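You operate a simulated robot arm through the tools that you are given. There is no shell and no other tool. Be economical: measure what you need, move in short steps, check, and stop when the job is done.

Carry out the task below with a simulated two-armed robot. There is one attempt and no reset: what you move stays moved.

TASK
Take the white air bottle and leave it on the green sign. Close the sign drawer. Take the yellow felt block on the top of the spares rack and put it away on the top of the long table. Put the stopper on the fitting-up table away on the shelf of the long table. The order is free. Set down upright: white air bottle.

Only the result counts: the job must be done as asked and must still hold three seconds after the hand-in. Knocking over, shifting, dropping, spilling or breaking anything else fails it. Lids that push on must go on centred and level and be pressed home; caps that screw on are set level and turned clockwise until they are tight.

THE ROBOT
Two 7-joint arms with two-finger parallel grippers on one trunk, on a base that drives. Base frame: it is fixed to the floor where the robot stands at the start and does not move with it; the origin is under the middle of the robot, x ahead of it, y to its left, z up; the surface under the hand at the start is at about z = 812. Readings come in mm, degrees, newtons and seconds.
The left shoulder is at the start at [45, 101, 1110], the right one opposite. With the tool pointing down near the work surface each hand reaches from about 220 to 520 mm from the robot's upright axis, wherever it stands, measured 20 degrees to its own side. Places, roughly: green sign [250, 1750, 1000]; shelf of the long table [2400, 100, 300]; sign drawer [200, 1600, 800]; stopper (3x3x6 cm) [900, 1700, 900]; top of the long table [2400, 100, 900]; white air bottle [500, 0, 1000]; yellow felt block (5x4x4 cm) [-200, 1700, 900]. Payload 2.4 kg a hand.
The tool frame of a hand sits at the grasp point between the pads (the TCP): z along the fingers, y along the line on which they close. The tips reach 24 mm beyond it. Largest opening 68 mm; finger width 17, thickness 10; the body of the gripper, 40 by 70 mm, starts 41 mm behind the TCP.
Orientation is that of the tool frame in the base frame, as a unit quaternion [w, x, y, z]. With the fingers straight down and closing along the base's y, the tool's x points along the base's -x, its y along +y and its z along -z.

THE INTERFACE
- The arms move only by the tool nudge_tool. It takes "left_moves", "right_moves" or both (then of equal length, played together; a hand with none holds still); each is a list of rows, each a list of 7 numbers: the turn, a rotation vector about the tool's x, y, z in units of 8 degrees (1.0 is 8 degrees), then the shift along the tool's x, y, z in units of 30 mm (1.0 is 30 mm), then the finger opening in mm, from 0 to 68. In form: [[rx, ry, rz, tx, ty, tz, fingers], ...]. A call has 1 to 12 rows; each row shifts and turns the commanded pose from where the row before left it, along the tool's axes as they then stand. A call with a number of a shift or a turn outside -1 to 1 is refused whole. Rows are played at 5 a second. More than 50 mm and 8.6 degrees between two rows, or a gripper value outside its range, and nothing of the call is played. Where a pose cannot be reached the arm comes as near as it can. A force on the tool above 40 N (or 10 N above the force at the start of the call, whichever is more), or a blocked arm, ends the call early, and 0.2 s more pass. The fingers move at their own pace (about 72 mm/s each) and stop on an object; they squeeze with about 44 N. The grip force told is the motor's: it shows also when the fingers shut on nothing. Time passes only in rows, and 0.2 s behind the last, so rows that do not move let the fingers close. It gives the time, the measured TCP pose, the force on the tool (base axes), the opening and the grip force at its end, in the units of the frame above (readings bear some noise), with the torque about the TCP (base axes, N m) and any sound that the robot's microphone picked up.
- Cameras (640 x 400 px; columns grow to the right, rows downward): "scene" is now at [130.6, 23.1, 1275.7]; the picture's right is [0.26, -0.96, -0.00], its down [-0.50, -0.14, -0.86] and it looks along [0.82, 0.22, -0.52] (base axes); focal length 266 px, centre (320, 200). "left" rides on the left gripper at [84, -11, -75] in its tool frame; the picture's right is [0.13, 0.99, 0.00], its down [-0.60, 0.08, -0.79] and it looks along [-0.79, 0.10, 0.61] (tool axes); focal length 251 px, centre (320, 200). "right" rides on the right gripper at [84, 11, -75] in its tool frame; the picture's right is [-0.13, 0.99, 0.00], its down [-0.60, -0.08, -0.79] and it looks along [-0.79, -0.10, 0.61] (tool axes); focal length 251 px, centre (320, 200). There is no depth. A picture from a camera that has moved, and an enlarged one, comes with that camera's place and axes in the base frame and with its lens.
- capture(camera): a new picture of that camera. The clock stands still meanwhile.
- slide_trunk(by): slides the trunk up (or, below 0, down) by that many mm; the arms and the scene camera ride with it, the base frame stays. It gives what a move gives, with no picture.
- drive_base(legs): drives the robot by 1 to 6 legs, each [ahead, left, turn to the left] in mm, mm and degrees, along the robot's own axes; the way and the turn of a leg run together, so that a leg with both is an arc; at most 1500 mm and 180 degrees a leg. The arms and the cameras ride along, it lands a little off, and it stops where it bumps. It gives what a move gives.
- pan_tilt(pan, tilt): turns the head with the scene camera to pan (to the left, within 86 degrees either way) and tilt (down, from -29 to 69), counted from straight ahead of the robot. It gives what a move gives.
- zoom(camera, box): a new picture of the part [left, top, right, bottom] of that camera's present view, enlarged. The clock stands still meanwhile.
- hand_in(): hands the job in; it is judged then, once.

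Go step by step. Nothing tells you exact positions but the pictures and the camera data: compare them with the known pose of the tool, close in by small moves and look again before you grip or let go. The budget is 165 turns and 130 pictures, counting those below and the enlarged ones. Unless the task says otherwise, let go and move clear before handing in, and close with one line.

The tools are called after "Request:" by a JSON object that holds its "api" and its "payload". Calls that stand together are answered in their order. nudge_tool: Moves the arms, as the interface text tells. Its arguments: {"type":"object","properties":{"left_moves":{"type":"array","items":{"type":"array","items":{"type":"number"}}},"right_moves":{"type":"array","items":{"type":"array","items":{"type":"number"}}}},"required":[]} The other tools are called the same way: slide_trunk (by) slides the trunk up or down; drive_base (legs) drives the base; pan_tilt (pan, tilt) turns the head that bears the scene camera; capture (camera) takes a picture; zoom (camera, box) takes an enlarged picture of a part of a camera's view; hand_in () hands the job in.

At the start:

```text
time: 0.0
left_tool_pos: [310.5, 183.4, 1118.2]
left_tcp_rot: [0.0, -0.001, 1.0, 0.0]
left_force: [0.2, 0.8, 0.3]
left_ft_torque: [0.01, 0.02, 0.02]
left_opening: 68.2
left_grip_force: 0.1
right_tool_pos: [360.0, -108.8, 1079.1]
right_tcp_rot: [0.001, 0.002, 1.0, 0.001]
right_force: [0.3, -1.1, 0.2]
right_ft_torque: [-0.02, 0.02, -0.02]
right_opening: 67.8
right_grip_force: 0.1
trunk travel left (down, up): [-325.0, 524.0]
robot x, y, heading: [-1.2, -0.6, 0.2]
head pan, tilt: [15.2, 31.2]
```

scene: 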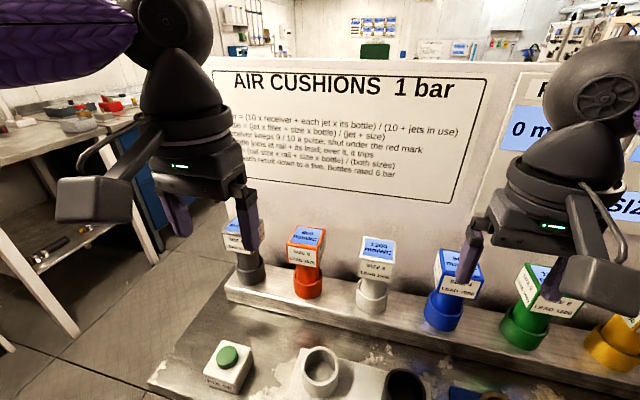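
right: 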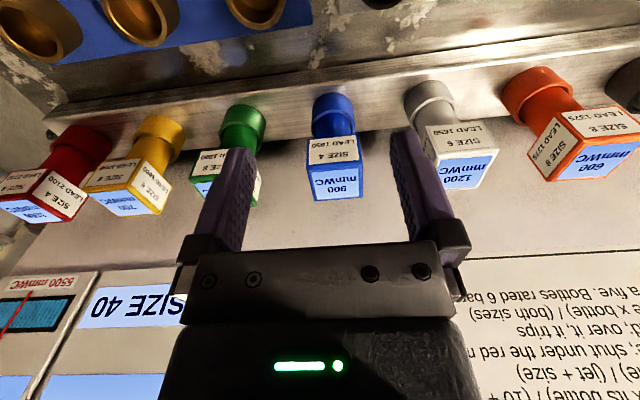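
left: 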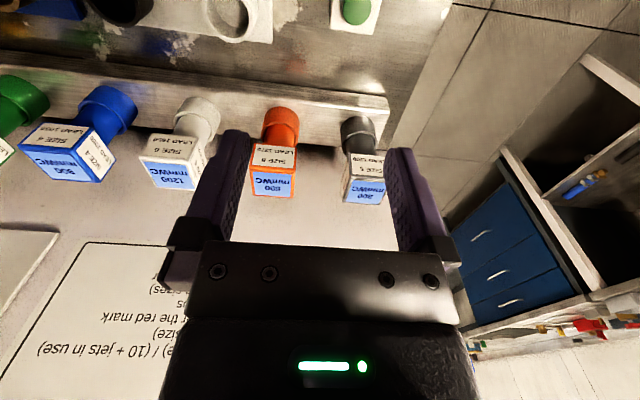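

I see a bench with a row of coloured air bottles on a rail, the white one near the middle of the view. I'll look closer at the bottle and around the room.

Request:
{"api": "zoom", "payload": {"camera": "scene", "box": [200, 200, 520, 400]}}

Request:
{"api": "zoom", "payload": {"camera": "right", "box": [220, 60, 540, 260]}}

Request:
{"api": "pan_tilt", "payload": {"pan": 80, "tilt": 25}}

Request:
{"api": "capture", "payload": {"camera": "scene"}}

```text
2.00 times, centred on (360, 300) of scene
camera zoom: at [130.6, 23.1, 1275.7], right [0.26, -0.96, 0.0], down [-0.5, -0.14, -0.86], along [0.82, 0.22, -0.52], focal length 532 px, centre (240, 0)
```

zoom: 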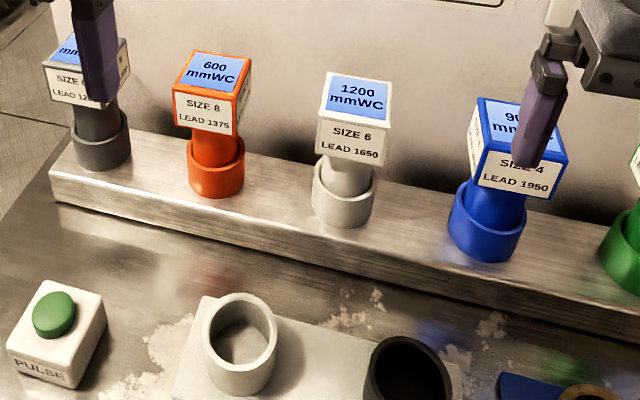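

```text
2.00 times, centred on (380, 160) of right
camera zoom: at [277.2, -97.7, 1154.4], right [0.13, 0.99, 0.0], down [0.6, -0.08, 0.79], along [0.79, -0.1, -0.61], focal length 503 px, centre (200, 280)
```

zoom: 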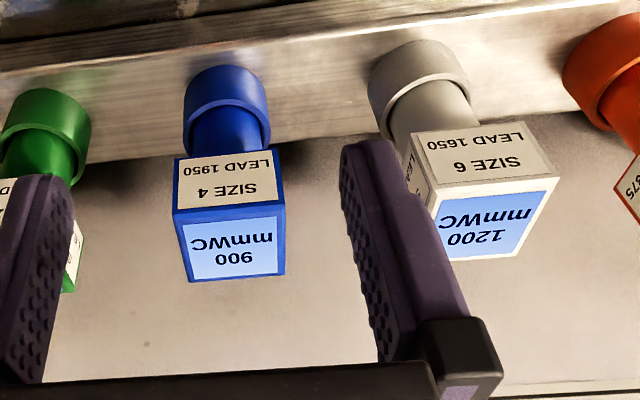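

```text
time: 1.4
left_tool_pos: [310.5, 183.4, 1117.3]
left_tcp_rot: [0.0, 0.0, 1.0, 0.001]
left_force: [0.2, 0.2, -0.5]
left_ft_torque: [0.01, 0.01, -0.03]
left_opening: 68.0
left_grip_force: 0.0
right_tool_pos: [360.8, -107.6, 1079.1]
right_tcp_rot: [0.001, 0.001, 1.0, 0.001]
right_force: [0.7, 0.5, 0.1]
right_ft_torque: [-0.02, 0.01, -0.02]
right_opening: 68.0
right_grip_force: 0.0
trunk travel left (down, up): [-325.0, 524.0]
robot x, y, heading: [2.0, 1.5, 0.2]
head pan, tilt: [80.0, 25.0]
```

```text
124 pictures are left
camera scene: at [59.9, 90.2, 1285.6], right [0.98, -0.17, 0.0], down [-0.07, -0.42, -0.91], along [0.16, 0.89, -0.42], focal length 266 px, centre (320, 200)
```

scene: 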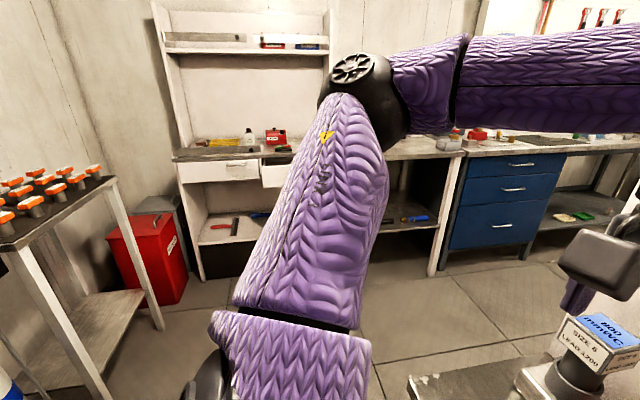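

The white bottle's label box (about 50 mm square, axis aligned) is centred near (461, 15.5) with its top at z≈992. I move the right hand above it and look.

Request:
{"api": "nudge_tool", "payload": {"right_moves": [[0, 0, 0, -0.667, 0.82, 0, 68], [0, 0, 0, -0.667, 0.82, 0, 68], [0, 0, 0, -0.667, 0.82, 0, 68], [0, 0, 0, -0.667, 0.82, 0, 68], [0, 0, 0, -0.667, 0.82, 0.3, 68], [0, 0, 0, 0, 0, 0.3, 68]]}}

Request:
{"api": "pan_tilt", "payload": {"pan": 10, "tilt": 35}}

Request:
{"api": "capture", "payload": {"camera": "right"}}

Request:
{"api": "capture", "payload": {"camera": "scene"}}

```text
time: 2.8
left_tool_pos: [309.7, 183.2, 1117.6]
left_tcp_rot: [-0.001, -0.001, 1.0, 0.0]
left_force: [1.0, 0.7, -0.6]
left_ft_torque: [-0.01, -0.01, 0.03]
left_opening: 68.0
left_grip_force: 0.0
right_tool_pos: [456.9, 9.5, 1058.8]
right_tcp_rot: [0.001, 0.001, 1.0, 0.0]
right_force: [0.0, 0.0, -1.6]
right_ft_torque: [0.02, 0.02, 0.01]
right_opening: 68.1
right_grip_force: 0.0
right hand out of reach, approached as far as the arm can: row 5
trunk travel left (down, up): [-325.0, 524.0]
robot x, y, heading: [1.8, -1.6, 0.2]
head pan, tilt: [80.0, 25.0]
```

```text
time: 4.2
left_tool_pos: [310.8, 184.1, 1116.8]
left_tcp_rot: [0.0, -0.001, 1.0, 0.001]
left_force: [-0.7, 0.1, 0.1]
left_ft_torque: [0.0, -0.02, 0.01]
left_opening: 67.8
left_grip_force: 0.1
right_tool_pos: [456.4, 12.2, 1060.1]
right_tcp_rot: [0.001, 0.002, 1.0, 0.0]
right_force: [0.4, 0.7, 0.2]
right_ft_torque: [-0.01, 0.01, -0.01]
right_opening: 68.0
right_grip_force: 0.1
trunk travel left (down, up): [-325.0, 524.0]
robot x, y, heading: [2.4, -0.6, 0.2]
head pan, tilt: [10.0, 35.0]
```

```text
123 pictures are left
camera right: at [373.2, 21.7, 1134.6], right [0.13, 0.99, 0.0], down [0.6, -0.08, 0.79], along [0.79, -0.1, -0.61], focal length 251 px, centre (320, 200)
```

right: 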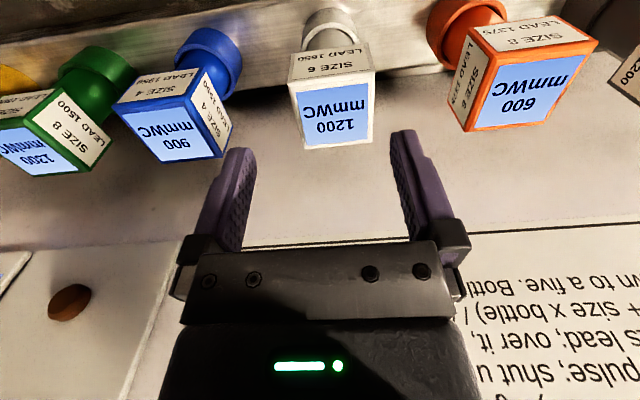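

```text
122 pictures are left
camera scene: at [130.5, 14.9, 1269.9], right [0.17, -0.98, 0.0], down [-0.56, -0.1, -0.82], along [0.81, 0.14, -0.57], focal length 266 px, centre (320, 200)
```

scene: 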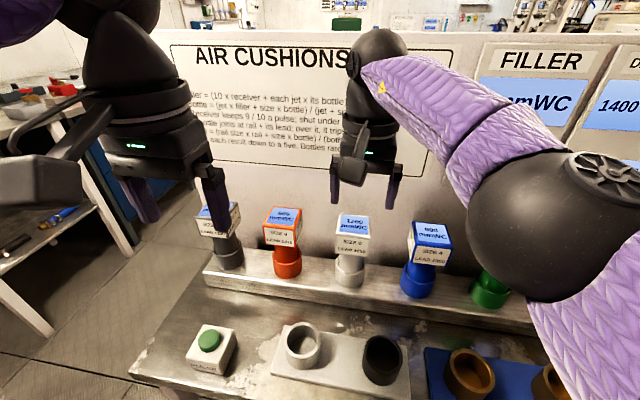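

The hand is near its sideways reach limit, so I shift the base left by 100 mm and bring the hand back over the white bottle.

Request:
{"api": "drive_base", "payload": {"legs": [[0, 100, 0]]}}

```text
time: 5.3
left_tool_pos: [311.2, 283.3, 1117.7]
left_tcp_rot: [0.001, -0.001, 1.0, 0.0]
left_force: [-0.8, -0.5, -0.4]
left_ft_torque: [-0.02, 0.01, 0.01]
left_opening: 67.8
left_grip_force: 0.0
right_tool_pos: [457.3, 110.9, 1059.1]
right_tcp_rot: [0.001, 0.001, 1.0, 0.001]
right_force: [0.9, 0.7, 0.6]
right_ft_torque: [-0.01, 0.0, 0.03]
right_opening: 68.2
right_grip_force: 0.1
trunk travel left (down, up): [-325.0, 524.0]
robot x, y, heading: [0.7, 100.1, 0.0]
head pan, tilt: [10.0, 35.0]
```

Base moved cleanly; moving the hand back over the bottle.

Request:
{"api": "nudge_tool", "payload": {"right_moves": [[0, 0, 0, -0.07, -0.785, 0, 68], [0, 0, 0, -0.07, -0.785, 0, 68], [0, 0, 0, -0.07, -0.785, 0, 68], [0, 0, 0, -0.06, -0.785, 0, 68], [0, 0, 0, 0, 0, 0.6, 68]]}}

Request:
{"api": "capture", "payload": {"camera": "right"}}

Request:
{"api": "capture", "payload": {"camera": "scene"}}

```text
time: 6.5
left_tool_pos: [311.5, 282.5, 1118.3]
left_tcp_rot: [0.0, 0.0, 1.0, 0.0]
left_force: [0.6, -0.6, -0.1]
left_ft_torque: [0.03, 0.02, 0.02]
left_opening: 68.0
left_grip_force: 0.1
right_tool_pos: [463.9, 15.0, 1040.1]
right_tcp_rot: [0.0, 0.002, 1.0, 0.001]
right_force: [-0.1, 0.1, -1.0]
right_ft_torque: [0.02, 0.03, -0.01]
right_opening: 67.8
right_grip_force: 0.1
trunk travel left (down, up): [-325.0, 524.0]
robot x, y, heading: [2.3, 100.4, 0.2]
head pan, tilt: [10.0, 35.0]
```

```text
121 pictures are left
camera right: at [381.5, 26.1, 1115.6], right [0.13, 0.99, 0.0], down [0.6, -0.08, 0.79], along [0.79, -0.1, -0.61], focal length 251 px, centre (320, 200)
```

right: 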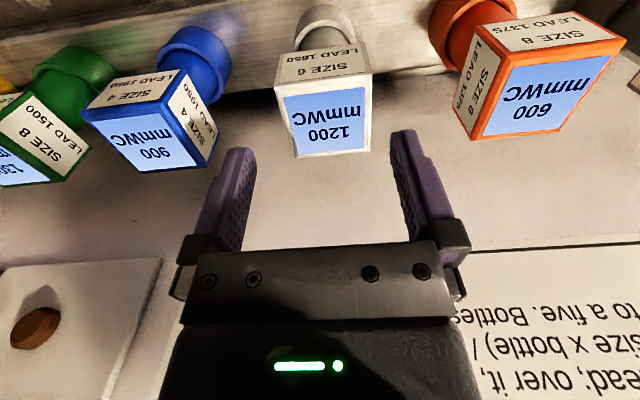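

```text
120 pictures are left
camera scene: at [130.6, 113.9, 1269.8], right [0.17, -0.98, 0.0], down [-0.57, -0.1, -0.82], along [0.81, 0.14, -0.57], focal length 266 px, centre (320, 200)
```

scene: 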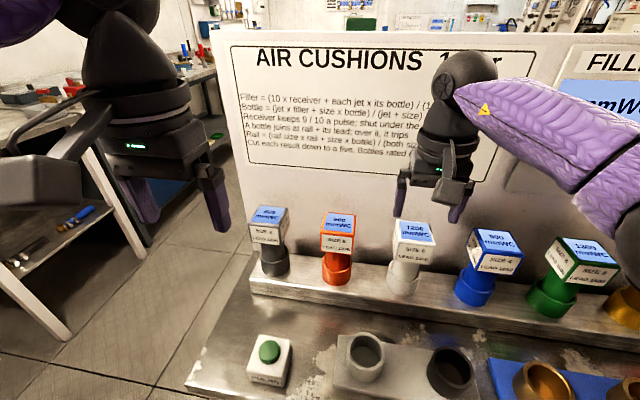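

Bottle label box centre now estimated at (467, 18); correct by 3 mm and go partway down, then check.

Request:
{"api": "nudge_tool", "payload": {"right_moves": [[0, 0, 0, -0.1, 0.1, 0, 68], [0, 0, 0, 0, 0, 0.6, 68], [0, 0, 0, 0, 0, 0.7, 68]]}}

Request:
{"api": "capture", "payload": {"camera": "right"}}

Request:
{"api": "zoom", "payload": {"camera": "scene", "box": [320, 120, 560, 270]}}

```text
time: 7.3
left_tool_pos: [311.2, 282.9, 1118.2]
left_tcp_rot: [0.0, -0.001, 1.0, 0.0]
left_force: [-0.2, 0.1, 0.6]
left_ft_torque: [-0.02, -0.03, 0.01]
left_opening: 68.2
left_grip_force: 0.2
right_tool_pos: [466.2, 18.7, 1003.5]
right_tcp_rot: [0.001, 0.002, 1.0, 0.001]
right_force: [0.2, -0.3, -0.3]
right_ft_torque: [0.01, -0.01, -0.02]
right_opening: 67.8
right_grip_force: 0.1
trunk travel left (down, up): [-325.0, 524.0]
robot x, y, heading: [1.1, 97.8, -0.1]
head pan, tilt: [10.0, 35.0]
```

```text
119 pictures are left
camera right: at [383.3, 30.0, 1077.8], right [0.13, 0.99, 0.0], down [0.6, -0.08, 0.79], along [0.79, -0.1, -0.61], focal length 251 px, centre (320, 200)
```

right: 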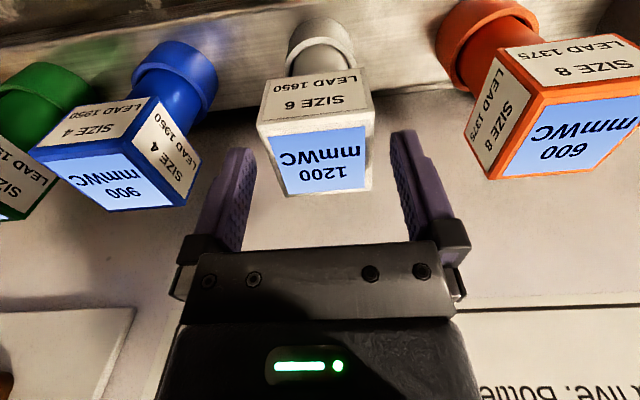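

```text
2.67 times, centred on (440, 195) of scene
camera zoom: at [130.6, 113.9, 1269.8], right [0.17, -0.98, 0.0], down [-0.57, -0.1, -0.82], along [0.81, 0.14, -0.57], focal length 710 px, centre (0, 213)
```

zoom: 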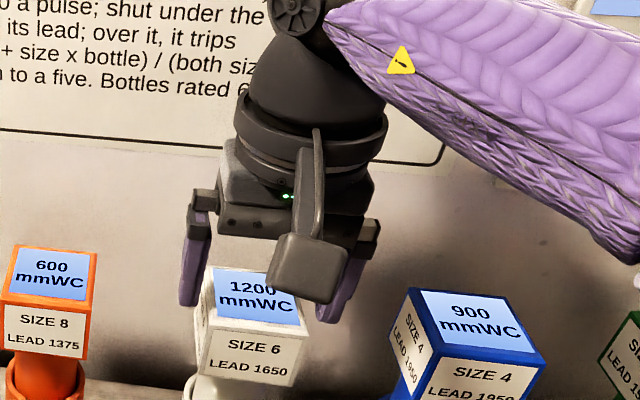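

The box sits centred between the fingers. Descend the rest and close.

Request:
{"api": "nudge_tool", "payload": {"right_moves": [[0, 0, 0, 0, 0, 0.55, 68], [0, 0, 0, 0, 0, 0.52, 68], [0, 0, 0, 0, 0, 0, 68], [0, 0, 0, 0, 0, 0, 30], [0, 0, 0, 0, 0, 0, 30], [0, 0, 0, 0, 0, 0, 30]]}}

Request:
{"api": "capture", "payload": {"camera": "right"}}

```text
time: 8.7
left_tool_pos: [311.6, 281.7, 1118.2]
left_tcp_rot: [0.0, -0.001, 1.0, 0.0]
left_force: [0.4, -0.4, -0.4]
left_ft_torque: [0.0, -0.01, -0.01]
left_opening: 68.0
left_grip_force: 0.0
right_tool_pos: [468.1, 17.5, 969.5]
right_tcp_rot: [0.0, 0.002, 1.0, 0.0]
right_force: [0.5, -0.7, 0.4]
right_ft_torque: [-0.02, -0.06, 0.03]
right_opening: 55.7
right_grip_force: 44.0
trunk travel left (down, up): [-325.0, 524.0]
robot x, y, heading: [-1.2, 102.0, -0.2]
head pan, tilt: [10.0, 35.0]
```

```text
117 pictures are left
camera right: at [384.3, 28.7, 1044.7], right [0.13, 0.99, 0.0], down [0.6, -0.08, 0.79], along [0.79, -0.1, -0.61], focal length 251 px, centre (320, 200)
```

right: 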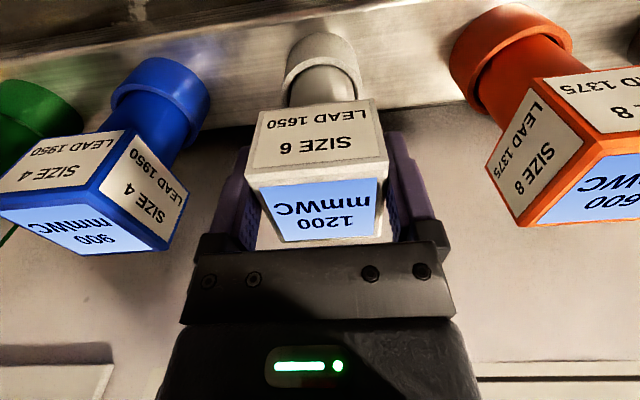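

Gripped at 55.7 mm. Lifting straight up.

Request:
{"api": "nudge_tool", "payload": {"right_moves": [[0, 0, 0, 0, 0, -0.3, 30], [0, 0, 0, 0, 0, -0.6, 30], [0, 0, 0, 0, 0, -1, 30], [0, 0, 0, 0, 0, -1, 30], [0, 0, 0, 0, 0, -1, 30], [0, 0, 0, 0, 0, 0, 30]]}}

Request:
{"api": "capture", "payload": {"camera": "right"}}

Request:
{"api": "capture", "payload": {"camera": "scene"}}

```text
time: 10.1
left_tool_pos: [310.8, 281.6, 1118.1]
left_tcp_rot: [0.0, -0.001, 1.0, 0.001]
left_force: [-0.7, -0.5, 0.4]
left_ft_torque: [0.0, 0.03, -0.02]
left_opening: 67.9
left_grip_force: 0.0
right_tool_pos: [467.9, 18.3, 1086.9]
right_tcp_rot: [0.001, 0.001, 1.0, 0.001]
right_force: [-0.9, -0.4, -1.7]
right_ft_torque: [0.0, 0.01, 0.01]
right_opening: 55.7
right_grip_force: 44.1
trunk travel left (down, up): [-325.0, 524.0]
robot x, y, heading: [1.4, 99.1, -0.1]
head pan, tilt: [10.0, 35.0]
```

```text
116 pictures are left
camera right: at [382.9, 28.8, 1161.3], right [0.13, 0.99, 0.0], down [0.6, -0.08, 0.79], along [0.79, -0.1, -0.61], focal length 251 px, centre (320, 200)
```

right: 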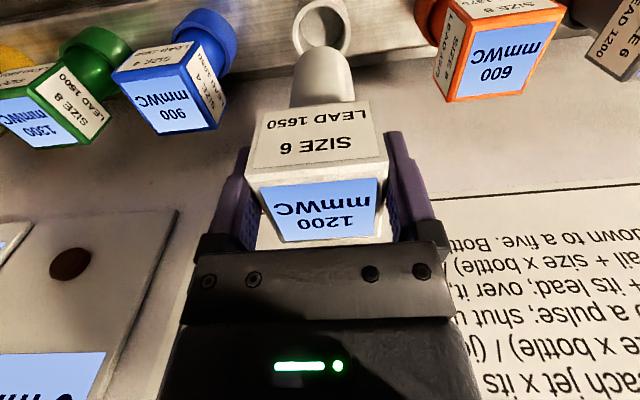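

```text
115 pictures are left
camera scene: at [130.7, 114.0, 1269.8], right [0.17, -0.98, 0.0], down [-0.57, -0.1, -0.82], along [0.81, 0.14, -0.57], focal length 266 px, centre (320, 200)
```

scene: 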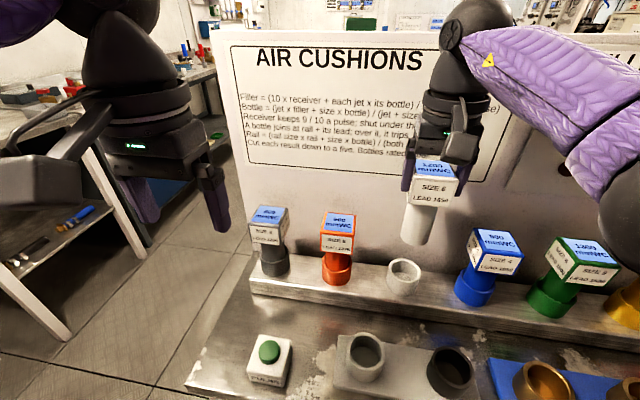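

Bottle is free of its socket, with its bottom about 109 mm below the TCP. I pull it back toward the robot, then look left at the wall benches.

Request:
{"api": "nudge_tool", "payload": {"right_moves": [[0, 0, 0, 0.8, -0.3, -0.5, 30], [0, 0, 0, 0.8, -0.3, -0.5, 30], [0, 0, 0, 0.8, -0.3, -0.5, 30], [0, 0, 0, 0.8, -0.3, -0.5, 30], [0, 0, 0, 0.8, -0.3, 0, 30]]}}

Request:
{"api": "drive_base", "payload": {"legs": [[-150, 0, 0]]}}

Request:
{"api": "drive_base", "payload": {"legs": [[0, 0, 90]]}}

Request:
{"api": "pan_tilt", "payload": {"pan": 0, "tilt": 22}}

Request:
{"api": "capture", "payload": {"camera": "scene"}}

```text
time: 11.3
left_tool_pos: [309.9, 282.3, 1117.7]
left_tcp_rot: [0.0, -0.001, 1.0, 0.001]
left_force: [-0.7, 0.0, -0.1]
left_ft_torque: [0.0, 0.03, 0.0]
left_opening: 68.1
left_grip_force: 0.0
right_tool_pos: [346.0, -28.1, 1148.0]
right_tcp_rot: [0.0, 0.002, 1.0, 0.001]
right_force: [0.1, -0.5, -1.7]
right_ft_torque: [0.0, 0.01, 0.03]
right_opening: 55.5
right_grip_force: 44.0
trunk travel left (down, up): [-325.0, 524.0]
robot x, y, heading: [-1.5, 99.5, -0.1]
head pan, tilt: [10.0, 35.0]
```

```text
time: 12.7
left_tool_pos: [159.6, 282.7, 1117.1]
left_tcp_rot: [0.001, 0.0, 1.0, 0.001]
left_force: [-0.3, -1.1, -0.3]
left_ft_torque: [-0.02, -0.01, -0.01]
left_opening: 68.2
left_grip_force: 0.0
right_tool_pos: [194.5, -29.0, 1147.3]
right_tcp_rot: [0.001, 0.002, 1.0, 0.001]
right_force: [-1.1, 0.8, -2.0]
right_ft_torque: [0.01, -0.01, 0.04]
right_opening: 55.6
right_grip_force: 44.2
trunk travel left (down, up): [-325.0, 524.0]
robot x, y, heading: [-151.5, 98.0, -0.2]
head pan, tilt: [10.0, 35.0]
```

```text
time: 16.8
left_tool_pos: [-321.9, 418.2, 1117.1]
left_tcp_rot: [0.001, -0.692, 0.722, 0.0]
left_force: [0.5, -0.1, -0.8]
left_ft_torque: [-0.02, 0.02, 0.01]
left_opening: 68.0
left_grip_force: 0.1
right_tool_pos: [-10.2, 440.6, 1148.2]
right_tcp_rot: [0.0, -0.691, 0.723, 0.001]
right_force: [0.2, 0.4, -1.8]
right_ft_torque: [-0.03, 0.01, 0.01]
right_opening: 55.6
right_grip_force: 44.0
trunk travel left (down, up): [-325.0, 524.0]
robot x, y, heading: [-150.9, 99.2, 87.8]
head pan, tilt: [10.0, 35.0]
```

```text
time: 17.6
left_tool_pos: [-320.7, 417.7, 1118.0]
left_tcp_rot: [0.0, -0.692, 0.722, 0.0]
left_force: [-0.1, 0.9, 0.3]
left_ft_torque: [-0.01, -0.02, 0.01]
left_opening: 68.0
left_grip_force: 0.0
right_tool_pos: [-10.0, 440.0, 1147.5]
right_tcp_rot: [0.001, -0.691, 0.723, 0.001]
right_force: [-0.1, -0.1, -2.4]
right_ft_torque: [-0.02, 0.02, -0.02]
right_opening: 55.6
right_grip_force: 43.9
trunk travel left (down, up): [-325.0, 524.0]
robot x, y, heading: [-151.3, 96.5, 87.7]
head pan, tilt: [0.0, 22.0]
```

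```text
114 pictures are left
camera scene: at [-145.5, 235.4, 1290.4], right [1.0, -0.04, 0.0], down [-0.02, -0.38, -0.93], along [0.04, 0.93, -0.38], focal length 266 px, centre (320, 200)
```

scene: 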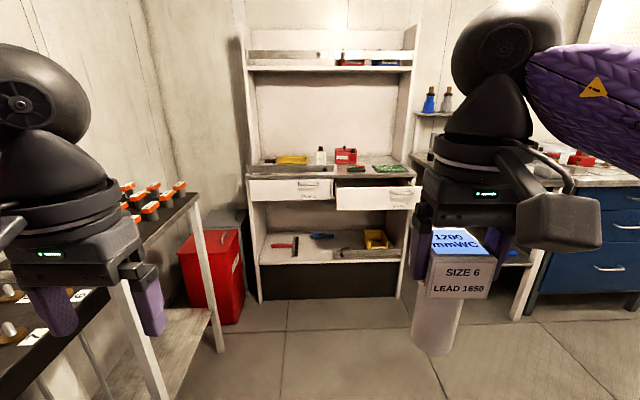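

I see a drawered rack ahead with its right drawer ajar, and things on its top including something green. Zooming in.

Request:
{"api": "zoom", "payload": {"camera": "scene", "box": [230, 120, 440, 251]}}

Request:
{"api": "zoom", "payload": {"camera": "scene", "box": [80, 130, 260, 243]}}

```text
3.05 times, centred on (335, 186) of scene
camera zoom: at [-145.5, 235.4, 1290.4], right [1.0, -0.04, 0.0], down [-0.02, -0.38, -0.93], along [0.04, 0.93, -0.38], focal length 811 px, centre (274, 244)
```

zoom: 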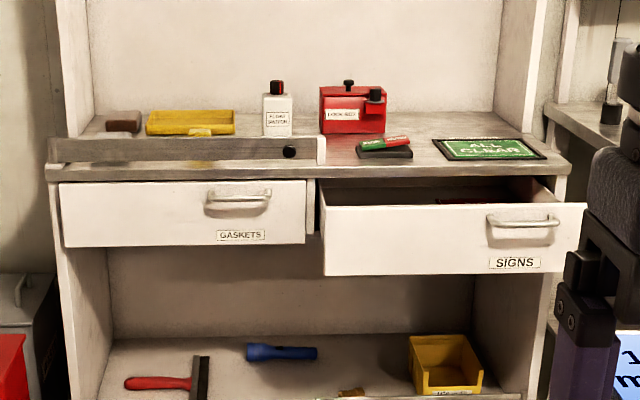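

```text
3.54 times, centred on (170, 186) of scene
camera zoom: at [-145.5, 235.4, 1290.4], right [1.0, -0.04, 0.0], down [-0.02, -0.38, -0.93], along [0.04, 0.93, -0.38], focal length 942 px, centre (851, 248)
```

zoom: 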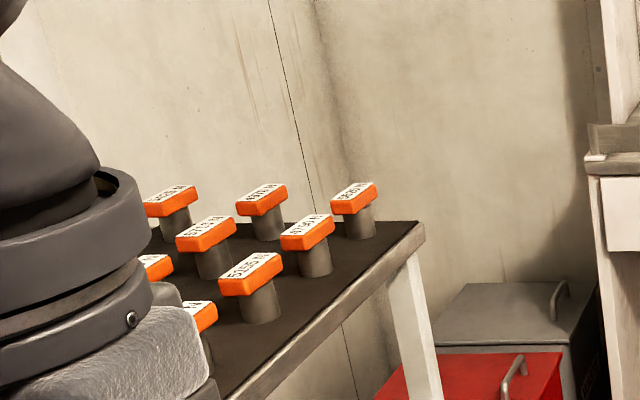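

The green "ALL CLEAR" sign lies flat on the rack top at right, over the open "SIGNS" drawer; the yellow block seems to be at the left. I drive toward the rack.

Request:
{"api": "drive_base", "payload": {"legs": [[780, 0, 2.2], [0, -300, 0]]}}

Request:
{"api": "pan_tilt", "payload": {"pan": 0, "tilt": 35}}

Request:
{"api": "capture", "payload": {"camera": "scene"}}

```text
time: 23.4
left_tool_pos: [-15.3, 1191.0, 1119.2]
left_tcp_rot: [-0.001, 0.708, -0.706, 0.0]
left_force: [-0.1, 0.7, 0.3]
left_ft_torque: [-0.02, 0.03, 0.0]
left_opening: 67.9
left_grip_force: 0.1
right_tool_pos: [294.0, 1226.4, 1148.5]
right_tcp_rot: [0.001, -0.706, 0.708, 0.0]
right_force: [-0.6, 0.0, -2.0]
right_ft_torque: [-0.04, -0.01, 0.01]
right_opening: 55.6
right_grip_force: 43.8
trunk travel left (down, up): [-325.0, 524.0]
robot x, y, heading: [163.6, 876.3, 90.0]
head pan, tilt: [0.0, 22.0]
```

```text
time: 24.2
left_tool_pos: [-16.7, 1190.0, 1117.8]
left_tcp_rot: [0.0, -0.707, 0.708, 0.0]
left_force: [0.8, -0.1, 0.6]
left_ft_torque: [0.02, 0.03, -0.01]
left_opening: 67.9
left_grip_force: 0.1
right_tool_pos: [294.7, 1226.6, 1148.6]
right_tcp_rot: [0.0, -0.705, 0.709, 0.0]
right_force: [0.0, 0.5, -1.7]
right_ft_torque: [-0.03, 0.02, -0.03]
right_opening: 55.6
right_grip_force: 44.3
trunk travel left (down, up): [-325.0, 524.0]
robot x, y, heading: [168.3, 878.6, 89.9]
head pan, tilt: [0.0, 35.0]
```

```text
111 pictures are left
camera scene: at [166.6, 1010.8, 1269.9], right [1.0, 0.0, 0.0], down [0.0, -0.57, -0.82], along [0.0, 0.82, -0.57], focal length 266 px, centre (320, 200)
```

scene: 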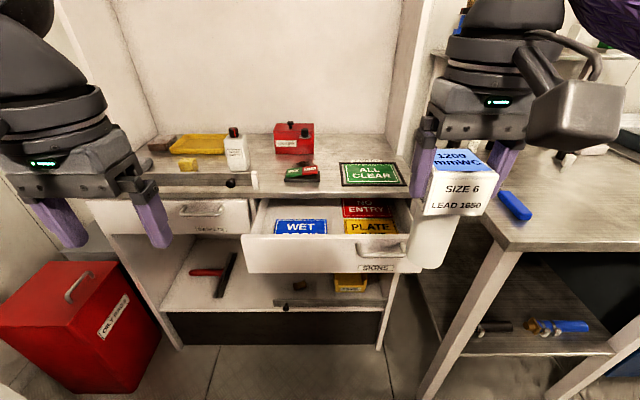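

The drawer front is around y≈1458, z 740–860, x −20…360; the rack top at z≈885, sign centre near (318, 1690). I'll drive closer and push the drawer shut with the closed left fingers tilted forward.

Request:
{"api": "drive_base", "payload": {"legs": [[0, -45, 0], [220, 0, 0]]}}

Request:
{"api": "nudge_tool", "payload": {"left_moves": [[0, -1, 0, 0.4, -0.35, 0, 0], [0, -1, 0, 0.4, -0.35, 0, 0], [0, -1, 0, 0, -0.35, 0, 0], [0, -1, 0, 0, -0.35, 0, 0], [0, -1, 0, 0, -0.35, 0, 0], [0, -1, 0, 0, -0.35, 0, 0], [0, -1, 0, 0, -0.35, 0, 0]]}}

Request:
{"api": "pan_tilt", "payload": {"pan": 10, "tilt": 50}}

Request:
{"api": "capture", "payload": {"camera": "scene"}}

Request:
{"api": "capture", "payload": {"camera": "left"}}

```text
time: 26.4
left_tool_pos: [32.4, 1412.7, 1117.4]
left_tcp_rot: [0.0, -0.704, 0.71, 0.0]
left_force: [0.6, 1.0, 0.8]
left_ft_torque: [-0.01, 0.02, 0.03]
left_opening: 68.2
left_grip_force: 0.0
right_tool_pos: [342.4, 1444.9, 1146.5]
right_tcp_rot: [-0.001, -0.704, 0.71, 0.002]
right_force: [0.0, -0.3, -2.8]
right_ft_torque: [-0.03, 0.04, -0.01]
right_opening: 55.5
right_grip_force: 44.0
trunk travel left (down, up): [-325.0, 524.0]
robot x, y, heading: [210.6, 1099.6, 89.7]
head pan, tilt: [0.0, 35.0]
```

```text
time: 27.9
left_tool_pos: [117.0, 1414.4, 1142.6]
left_tcp_rot: [0.334, -0.621, 0.627, 0.331]
left_force: [0.5, 0.7, 0.0]
left_ft_torque: [0.0, 0.0, -0.01]
left_opening: 0.0
left_grip_force: 23.6
left hand out of reach, approached as far as the arm can: row 6, 7
right_tool_pos: [343.6, 1445.5, 1148.6]
right_tcp_rot: [-0.001, -0.703, 0.711, 0.001]
right_force: [-0.8, -0.5, -2.2]
right_ft_torque: [-0.03, 0.02, -0.01]
right_opening: 55.7
right_grip_force: 43.9
trunk travel left (down, up): [-325.0, 524.0]
robot x, y, heading: [214.4, 1100.9, 89.6]
head pan, tilt: [0.0, 35.0]
```

```text
time: 28.7
left_tool_pos: [117.1, 1414.7, 1143.4]
left_tcp_rot: [0.333, -0.623, 0.627, 0.33]
left_force: [-0.7, -0.9, 0.7]
left_ft_torque: [0.04, -0.01, -0.01]
left_opening: 0.2
left_grip_force: 23.5
right_tool_pos: [342.2, 1444.9, 1147.5]
right_tcp_rot: [0.0, -0.703, 0.711, 0.001]
right_force: [-0.3, 0.6, -1.5]
right_ft_torque: [-0.05, 0.01, 0.03]
right_opening: 55.5
right_grip_force: 44.1
trunk travel left (down, up): [-325.0, 524.0]
robot x, y, heading: [216.4, 1099.5, 89.6]
head pan, tilt: [10.0, 50.0]
```

```text
110 pictures are left
camera scene: at [200.3, 1218.4, 1248.2], right [0.99, 0.17, 0.0], down [0.13, -0.76, -0.64], along [-0.11, 0.63, -0.77], focal length 266 px, centre (320, 200)
```

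scene: 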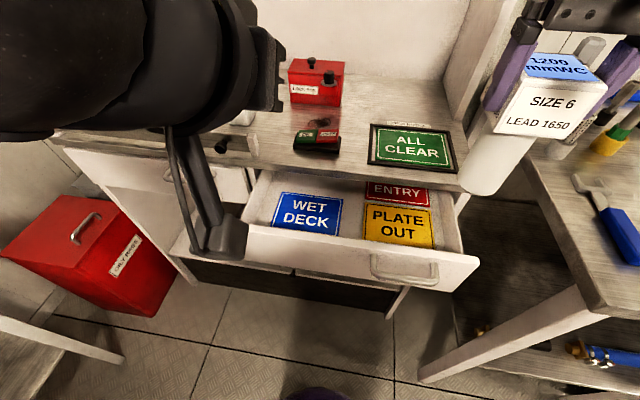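

```text
109 pictures are left
camera left: at [126.7, 1304.6, 1115.5], right [-0.99, -0.07, -0.11], down [-0.08, -0.32, 0.94], along [-0.1, 0.95, 0.31], focal length 251 px, centre (320, 200)
```

left: 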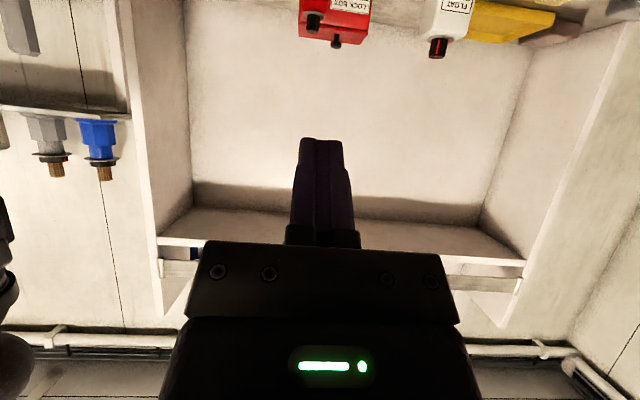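

Left hand is tilted forward 56°. I back it off a bit and lower it in front of the drawer face.

Request:
{"api": "nudge_tool", "payload": {"left_moves": [[0, 0, 0, 0.56, 0, -0.83, 0], [0, 0, 0, 0.95, 0, 0.2, 0], [0, 0, 0, 0.83, 0, 0.56, 0], [0, 0, 0, 0.83, 0, 0.56, 0], [0, 0, 0, 0.83, 0, 0.56, 0], [0, 0, 0, 0.83, 0, 0.56, 0], [0, 0, 0, 0.83, 0, 0.56, 0], [0, 0, 0, 0.83, 0, 0.56, 0], [0, 0, 0, 0.83, 0, 0.56, 0], [0, 0, 0, 0.83, 0, 0.56, 0], [0, 0, 0, 0.83, 0, 0.56, 0]]}}

Request:
{"api": "capture", "payload": {"camera": "scene"}}

Request:
{"api": "capture", "payload": {"camera": "left"}}

```text
time: 31.1
left_tool_pos: [111.2, 1455.5, 928.5]
left_tcp_rot: [0.334, -0.622, 0.626, 0.331]
left_force: [-0.3, 0.7, 0.3]
left_ft_torque: [0.02, 0.01, 0.02]
left_opening: 0.2
left_grip_force: 23.3
left hand out of reach, approached as far as the arm can: row 1, 2, 3, 4, 5, 6, 7, 8, 9, 10, 11
right_tool_pos: [342.2, 1445.8, 1147.3]
right_tcp_rot: [0.0, -0.704, 0.711, 0.001]
right_force: [-0.2, -1.5, -2.4]
right_ft_torque: [-0.03, 0.04, -0.01]
right_opening: 55.5
right_grip_force: 43.8
trunk travel left (down, up): [-325.0, 524.0]
robot x, y, heading: [213.0, 1096.5, 89.8]
head pan, tilt: [10.0, 50.0]
```

```text
108 pictures are left
camera scene: at [200.2, 1218.5, 1248.1], right [0.99, 0.17, 0.0], down [0.13, -0.76, -0.64], along [-0.11, 0.63, -0.77], focal length 266 px, centre (320, 200)
```

scene: 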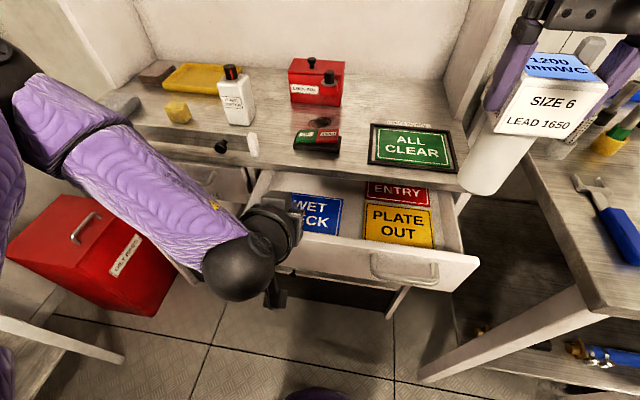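

```text
107 pictures are left
camera left: at [120.8, 1344.7, 900.7], right [-0.99, -0.06, -0.11], down [-0.08, -0.32, 0.94], along [-0.1, 0.95, 0.31], focal length 251 px, centre (320, 200)
```

left: 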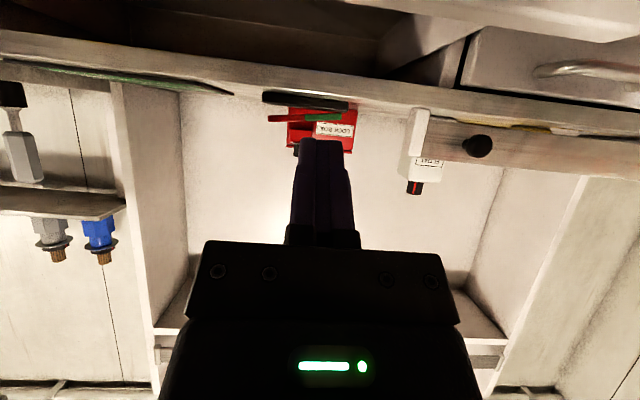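

Too near for a tilted hand (it came up short above the drawer). I'll back the base 200 mm and lower the hand there.

Request:
{"api": "drive_base", "payload": {"legs": [[-200, 0, 0]]}}

Request:
{"api": "nudge_tool", "payload": {"left_moves": [[0, 0, 0, 0.83, 0, 0.56, 0], [0, 0, 0, 0.83, 0, 0.56, 0], [0, 0, 0, 0.83, 0, 0.56, 0], [0, 0, 0, 0.83, 0, 0.56, 0]]}}

Request:
{"api": "capture", "payload": {"camera": "scene"}}

```text
time: 32.7
left_tool_pos: [108.8, 1251.9, 928.4]
left_tcp_rot: [0.334, -0.622, 0.627, 0.33]
left_force: [-0.2, 0.2, 0.1]
left_ft_torque: [0.0, 0.01, -0.01]
left_opening: 0.1
left_grip_force: 23.6
right_tool_pos: [339.1, 1241.6, 1148.5]
right_tcp_rot: [0.001, -0.703, 0.711, 0.001]
right_force: [0.0, 0.2, -2.5]
right_ft_torque: [-0.06, -0.01, -0.01]
right_opening: 55.5
right_grip_force: 43.8
trunk travel left (down, up): [-325.0, 524.0]
robot x, y, heading: [209.1, 896.1, 89.3]
head pan, tilt: [10.0, 50.0]
```

```text
time: 33.7
left_tool_pos: [53.3, 1259.5, 873.3]
left_tcp_rot: [0.333, -0.622, 0.627, 0.33]
left_force: [-0.1, 0.0, -1.1]
left_ft_torque: [0.01, 0.01, -0.01]
left_opening: 0.2
left_grip_force: 23.9
left hand out of reach, approached as far as the arm can: row 1, 2, 3, 4
right_tool_pos: [340.0, 1242.0, 1147.0]
right_tcp_rot: [0.0, -0.703, 0.711, 0.002]
right_force: [0.3, -0.1, -2.6]
right_ft_torque: [-0.05, -0.04, 0.03]
right_opening: 55.5
right_grip_force: 44.0
trunk travel left (down, up): [-325.0, 524.0]
robot x, y, heading: [211.0, 895.7, 89.6]
head pan, tilt: [10.0, 50.0]
```

```text
106 pictures are left
camera scene: at [198.6, 1015.3, 1248.1], right [0.99, 0.17, 0.0], down [0.13, -0.76, -0.64], along [-0.11, 0.63, -0.77], focal length 266 px, centre (320, 200)
```

scene: 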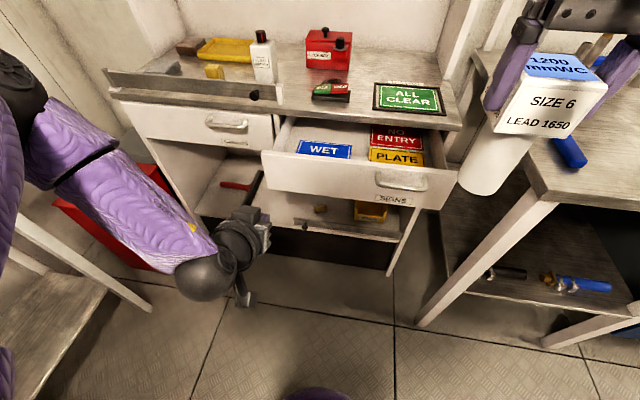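

The arm can't get lower in that posture, so I'll lower the trunk 85 mm, shift the left hand right, and look.

Request:
{"api": "slide_trunk", "payload": {"by": -85}}

Request:
{"api": "nudge_tool", "payload": {"left_moves": [[0, 0, 0, -0.3, -0.7, 0.4, 0], [0, 0, 0, -0.3, -0.7, 0.4, 0], [0, 0, 0, 0, -0.7, 0, 0], [0, 0, 0, 0, -0.7, 0, 0]]}}

Request:
{"api": "pan_tilt", "payload": {"pan": 10, "tilt": 40}}

Request:
{"api": "capture", "payload": {"camera": "scene"}}

Request:
{"api": "capture", "payload": {"camera": "left"}}

```text
time: 34.9
left_tool_pos: [53.9, 1261.7, 789.4]
left_tcp_rot: [0.334, -0.622, 0.627, 0.33]
left_force: [1.2, -0.1, 0.3]
left_ft_torque: [0.01, 0.04, -0.04]
left_opening: 0.1
left_grip_force: 23.3
right_tool_pos: [341.4, 1242.1, 1063.7]
right_tcp_rot: [0.0, -0.703, 0.711, 0.001]
right_force: [-0.5, -0.7, -2.2]
right_ft_torque: [-0.02, -0.04, -0.02]
right_opening: 55.7
right_grip_force: 43.8
trunk travel left (down, up): [-240.0, 609.0]
robot x, y, heading: [210.4, 896.3, 89.5]
head pan, tilt: [10.0, 50.0]
```

```text
time: 35.9
left_tool_pos: [104.6, 1292.2, 822.2]
left_tcp_rot: [0.333, -0.622, 0.627, 0.33]
left_force: [-0.3, 0.8, -0.6]
left_ft_torque: [-0.01, -0.03, 0.01]
left_opening: 0.0
left_grip_force: 23.7
left hand out of reach, approached as far as the arm can: row 2, 3, 4
right_tool_pos: [340.0, 1242.4, 1062.1]
right_tcp_rot: [0.0, -0.703, 0.711, 0.0]
right_force: [-0.4, 0.0, -2.5]
right_ft_torque: [0.0, 0.03, 0.03]
right_opening: 55.7
right_grip_force: 43.9
trunk travel left (down, up): [-240.0, 609.0]
robot x, y, heading: [211.5, 897.2, 89.4]
head pan, tilt: [10.0, 50.0]
```

```text
time: 36.7
left_tool_pos: [107.1, 1293.5, 822.4]
left_tcp_rot: [0.333, -0.622, 0.628, 0.329]
left_force: [0.8, 0.2, 0.1]
left_ft_torque: [-0.01, -0.05, -0.01]
left_opening: 0.0
left_grip_force: 23.4
right_tool_pos: [340.6, 1241.4, 1062.5]
right_tcp_rot: [0.0, -0.703, 0.711, 0.001]
right_force: [0.2, 0.1, -2.1]
right_ft_torque: [-0.08, -0.03, -0.01]
right_opening: 55.6
right_grip_force: 43.8
trunk travel left (down, up): [-240.0, 609.0]
robot x, y, heading: [211.5, 893.6, 89.6]
head pan, tilt: [10.0, 40.0]
```

```text
105 pictures are left
camera scene: at [197.5, 1041.4, 1176.1], right [0.99, 0.17, 0.0], down [0.11, -0.63, -0.77], along [-0.13, 0.75, -0.64], focal length 266 px, centre (320, 200)
```

scene: 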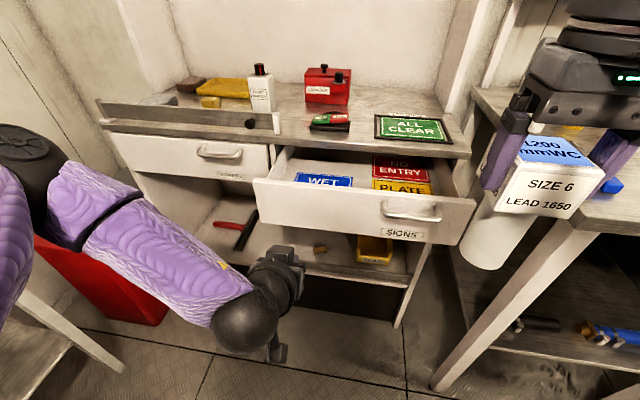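

```text
104 pictures are left
camera left: at [115.8, 1182.7, 794.9], right [-0.99, -0.06, -0.11], down [-0.08, -0.32, 0.94], along [-0.09, 0.95, 0.31], focal length 251 px, centre (320, 200)
```

left: 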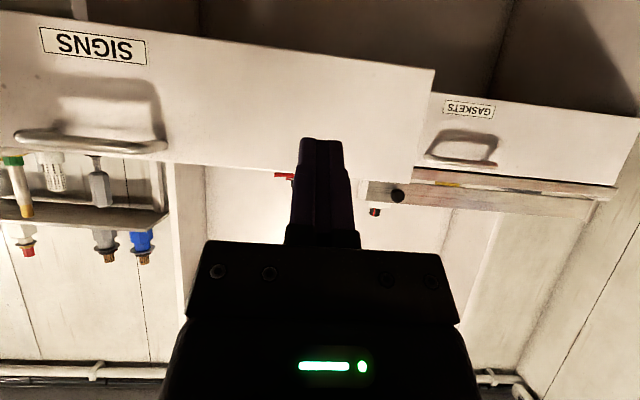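

Fingertips line up with the drawer face left of centre. I'll drive forward so the fingers meet the face, then push most of the way with the base and finish gently with the arm.

Request:
{"api": "slide_trunk", "payload": {"by": -20}}

Request:
{"api": "drive_base", "payload": {"legs": [[110, 0, 0]]}}

Request:
{"api": "capture", "payload": {"camera": "scene"}}

Request:
{"api": "capture", "payload": {"camera": "left"}}

```text
time: 37.3
left_tool_pos: [105.0, 1292.4, 801.9]
left_tcp_rot: [0.333, -0.622, 0.627, 0.33]
left_force: [0.2, -0.1, 0.5]
left_ft_torque: [0.0, 0.0, -0.04]
left_opening: 0.2
left_grip_force: 23.9
right_tool_pos: [340.6, 1241.9, 1041.6]
right_tcp_rot: [0.0, -0.702, 0.712, 0.001]
right_force: [-0.2, 0.6, -2.8]
right_ft_torque: [0.0, 0.01, -0.01]
right_opening: 55.6
right_grip_force: 44.0
trunk travel left (down, up): [-220.0, 630.0]
robot x, y, heading: [214.5, 897.8, 89.4]
head pan, tilt: [10.0, 40.0]
```

```text
time: 38.5
left_tool_pos: [105.5, 1404.6, 801.2]
left_tcp_rot: [0.333, -0.623, 0.626, 0.331]
left_force: [-0.4, 0.6, -0.4]
left_ft_torque: [-0.02, 0.05, 0.0]
left_opening: 0.0
left_grip_force: 23.3
right_tool_pos: [339.4, 1352.9, 1043.0]
right_tcp_rot: [-0.001, -0.703, 0.711, 0.001]
right_force: [-0.4, -0.2, -1.9]
right_ft_torque: [-0.02, 0.03, 0.0]
right_opening: 55.7
right_grip_force: 44.1
trunk travel left (down, up): [-220.0, 630.0]
robot x, y, heading: [210.4, 1007.2, 89.6]
head pan, tilt: [10.0, 40.0]
```

```text
103 pictures are left
camera scene: at [198.0, 1157.4, 1155.8], right [0.99, 0.17, 0.0], down [0.11, -0.63, -0.77], along [-0.13, 0.75, -0.64], focal length 266 px, centre (320, 200)
```

scene: 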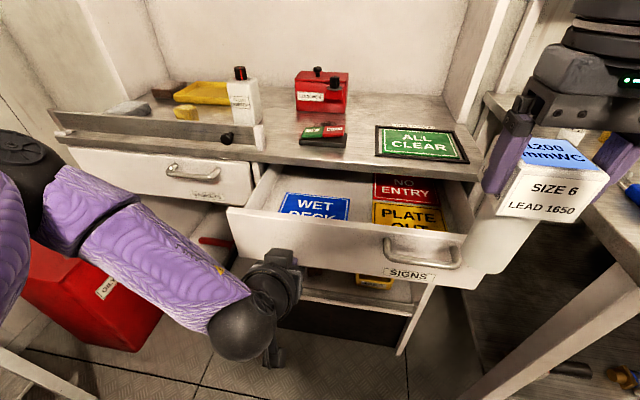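

```text
102 pictures are left
camera left: at [115.5, 1293.2, 774.3], right [-0.99, -0.07, -0.11], down [-0.08, -0.32, 0.94], along [-0.1, 0.95, 0.31], focal length 251 px, centre (320, 200)
```

left: 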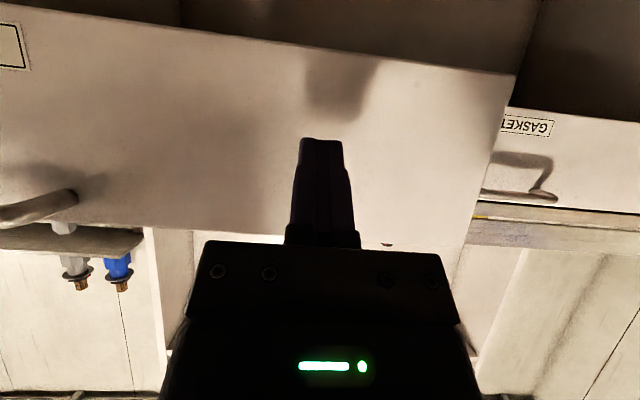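

Close to the face, well within it. Pushing forward with the arm.

Request:
{"api": "nudge_tool", "payload": {"left_moves": [[0, 0, 0, -0.38, 0, 0.56, 0], [0, 0, 0, -0.38, 0, 0.56, 0], [0, 0, 0, -0.38, 0, 0.56, 0], [0, 0, 0, -0.38, 0, 0.56, 0], [0, 0, 0, -0.38, 0, 0.56, 0], [0, 0, 0, -0.38, 0, 0.56, 0]]}}

Request:
{"api": "capture", "payload": {"camera": "scene"}}

```text
time: 39.9
left_tool_pos: [88.2, 1516.8, 816.9]
left_tcp_rot: [0.334, -0.622, 0.626, 0.329]
left_force: [-0.8, 0.3, 0.2]
left_ft_torque: [-0.01, -0.01, -0.03]
left_opening: 0.0
left_grip_force: 23.6
left hand out of reach, approached as far as the arm can: row 4, 5, 6
right_tool_pos: [340.8, 1354.3, 1042.4]
right_tcp_rot: [0.0, -0.704, 0.71, 0.001]
right_force: [-0.4, -0.1, -1.8]
right_ft_torque: [-0.06, 0.0, -0.05]
right_opening: 55.4
right_grip_force: 44.1
trunk travel left (down, up): [-220.0, 630.0]
robot x, y, heading: [211.5, 1010.8, 89.5]
head pan, tilt: [10.0, 40.0]
```

```text
101 pictures are left
camera scene: at [198.0, 1157.4, 1155.8], right [0.99, 0.17, 0.0], down [0.11, -0.63, -0.77], along [-0.13, 0.75, -0.64], focal length 266 px, centre (320, 200)
```

scene: 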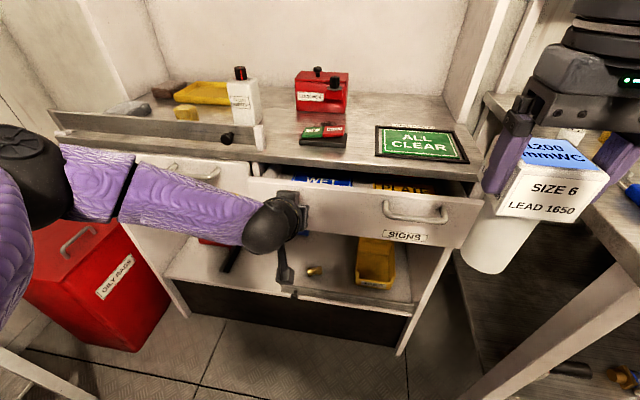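

Drawer is moving in freely with about 50–60 mm to go. Driving the base in small steps.

Request:
{"api": "drive_base", "payload": {"legs": [[35, 0, 0]]}}

Request:
{"api": "capture", "payload": {"camera": "scene"}}

```text
time: 40.8
left_tool_pos: [89.6, 1551.7, 815.8]
left_tcp_rot: [0.334, -0.622, 0.627, 0.329]
left_force: [0.1, -0.2, -0.1]
left_ft_torque: [0.0, 0.02, 0.0]
left_opening: 0.2
left_grip_force: 23.5
right_tool_pos: [339.8, 1388.5, 1041.8]
right_tcp_rot: [-0.001, -0.704, 0.711, 0.0]
right_force: [-0.2, 0.6, -2.0]
right_ft_torque: [-0.02, 0.03, -0.04]
right_opening: 55.5
right_grip_force: 44.2
trunk travel left (down, up): [-220.0, 630.0]
robot x, y, heading: [211.3, 1043.5, 89.6]
head pan, tilt: [10.0, 40.0]
```

```text
100 pictures are left
camera scene: at [198.3, 1192.8, 1155.7], right [0.99, 0.17, 0.0], down [0.11, -0.63, -0.77], along [-0.13, 0.75, -0.64], focal length 266 px, centre (320, 200)
```

scene: 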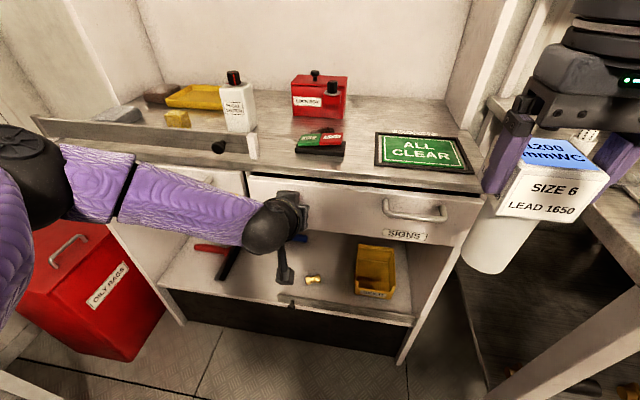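

Nearly closed; finishing with small arm pushes.

Request:
{"api": "nudge_tool", "payload": {"left_moves": [[0, 0, 0, -0.09, 0, 0.14, 0], [0, 0, 0, -0.09, 0, 0.14, 0], [0, 0, 0, -0.09, 0, 0.14, 0], [0, 0, 0, -0.09, 0, 0.14, 0]]}}

Request:
{"api": "zoom", "payload": {"camera": "scene", "box": [140, 120, 500, 345]}}

```text
time: 41.8
left_tool_pos: [82.6, 1567.4, 821.2]
left_tcp_rot: [0.333, -0.623, 0.626, 0.331]
left_force: [0.4, 0.3, 0.0]
left_ft_torque: [0.02, -0.05, -0.04]
left_opening: 0.0
left_grip_force: 23.6
left hand out of reach, approached as far as the arm can: row 2, 4
right_tool_pos: [340.3, 1388.0, 1043.0]
right_tcp_rot: [0.0, -0.703, 0.711, 0.001]
right_force: [0.2, 0.2, -2.4]
right_ft_torque: [-0.09, 0.0, -0.02]
right_opening: 55.8
right_grip_force: 43.8
trunk travel left (down, up): [-220.0, 630.0]
robot x, y, heading: [209.1, 1042.1, 89.6]
head pan, tilt: [10.0, 40.0]
```

```text
1.78 times, centred on (320, 232) of scene
camera zoom: at [198.3, 1192.7, 1155.8], right [0.99, 0.17, 0.0], down [0.11, -0.63, -0.77], along [-0.13, 0.76, -0.64], focal length 473 px, centre (320, 142)
```

zoom: 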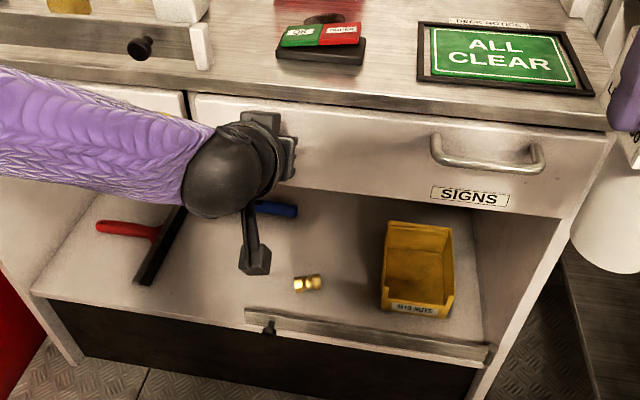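

Looks almost flush but there's no resistance yet; pushing a bit more.

Request:
{"api": "nudge_tool", "payload": {"left_moves": [[0, 0, 0, -0.09, 0, 0.14, 0], [0, 0, 0, -0.09, 0, 0.14, 0], [0, 0, 0, -0.09, 0, 0.14, 0], [0, 0, 0, -0.09, 0, 0.14, 0]]}}

Request:
{"api": "zoom", "payload": {"camera": "scene", "box": [140, 120, 500, 345]}}

```text
time: 42.7
left_tool_pos: [80.8, 1573.0, 823.4]
left_tcp_rot: [0.332, -0.622, 0.63, 0.325]
left_force: [2.0, -19.3, 6.3]
left_ft_torque: [0.01, -0.1, -0.01]
left_opening: 0.0
left_grip_force: 23.8
left hand out of reach, approached as far as the arm can: row 2, 4
right_tool_pos: [341.3, 1384.9, 1043.3]
right_tcp_rot: [0.0, -0.704, 0.71, 0.002]
right_force: [-0.1, 0.1, -1.9]
right_ft_torque: [0.01, 0.02, 0.03]
right_opening: 55.6
right_grip_force: 44.1
trunk travel left (down, up): [-220.0, 630.0]
robot x, y, heading: [209.9, 1041.1, 89.5]
head pan, tilt: [10.0, 40.0]
stopped in row 4 (left hand): the force on the tool passed its limit at 45 N (the readings are from after the stop); the commanded pose is now the measured one
```

```text
1.78 times, centred on (320, 232) of scene
camera zoom: at [198.7, 1189.3, 1156.3], right [0.99, 0.17, 0.0], down [0.11, -0.63, -0.77], along [-0.13, 0.76, -0.64], focal length 473 px, centre (320, 142)
```

zoom: 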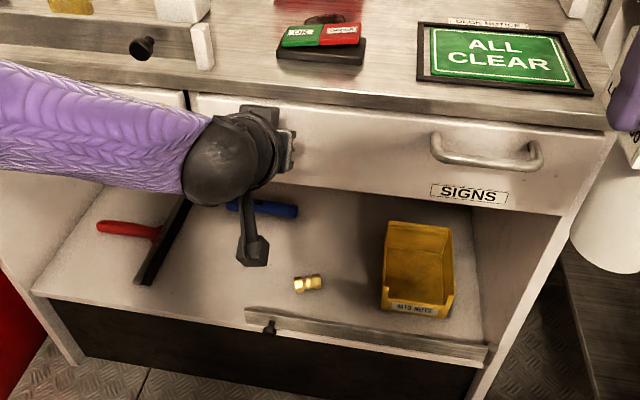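

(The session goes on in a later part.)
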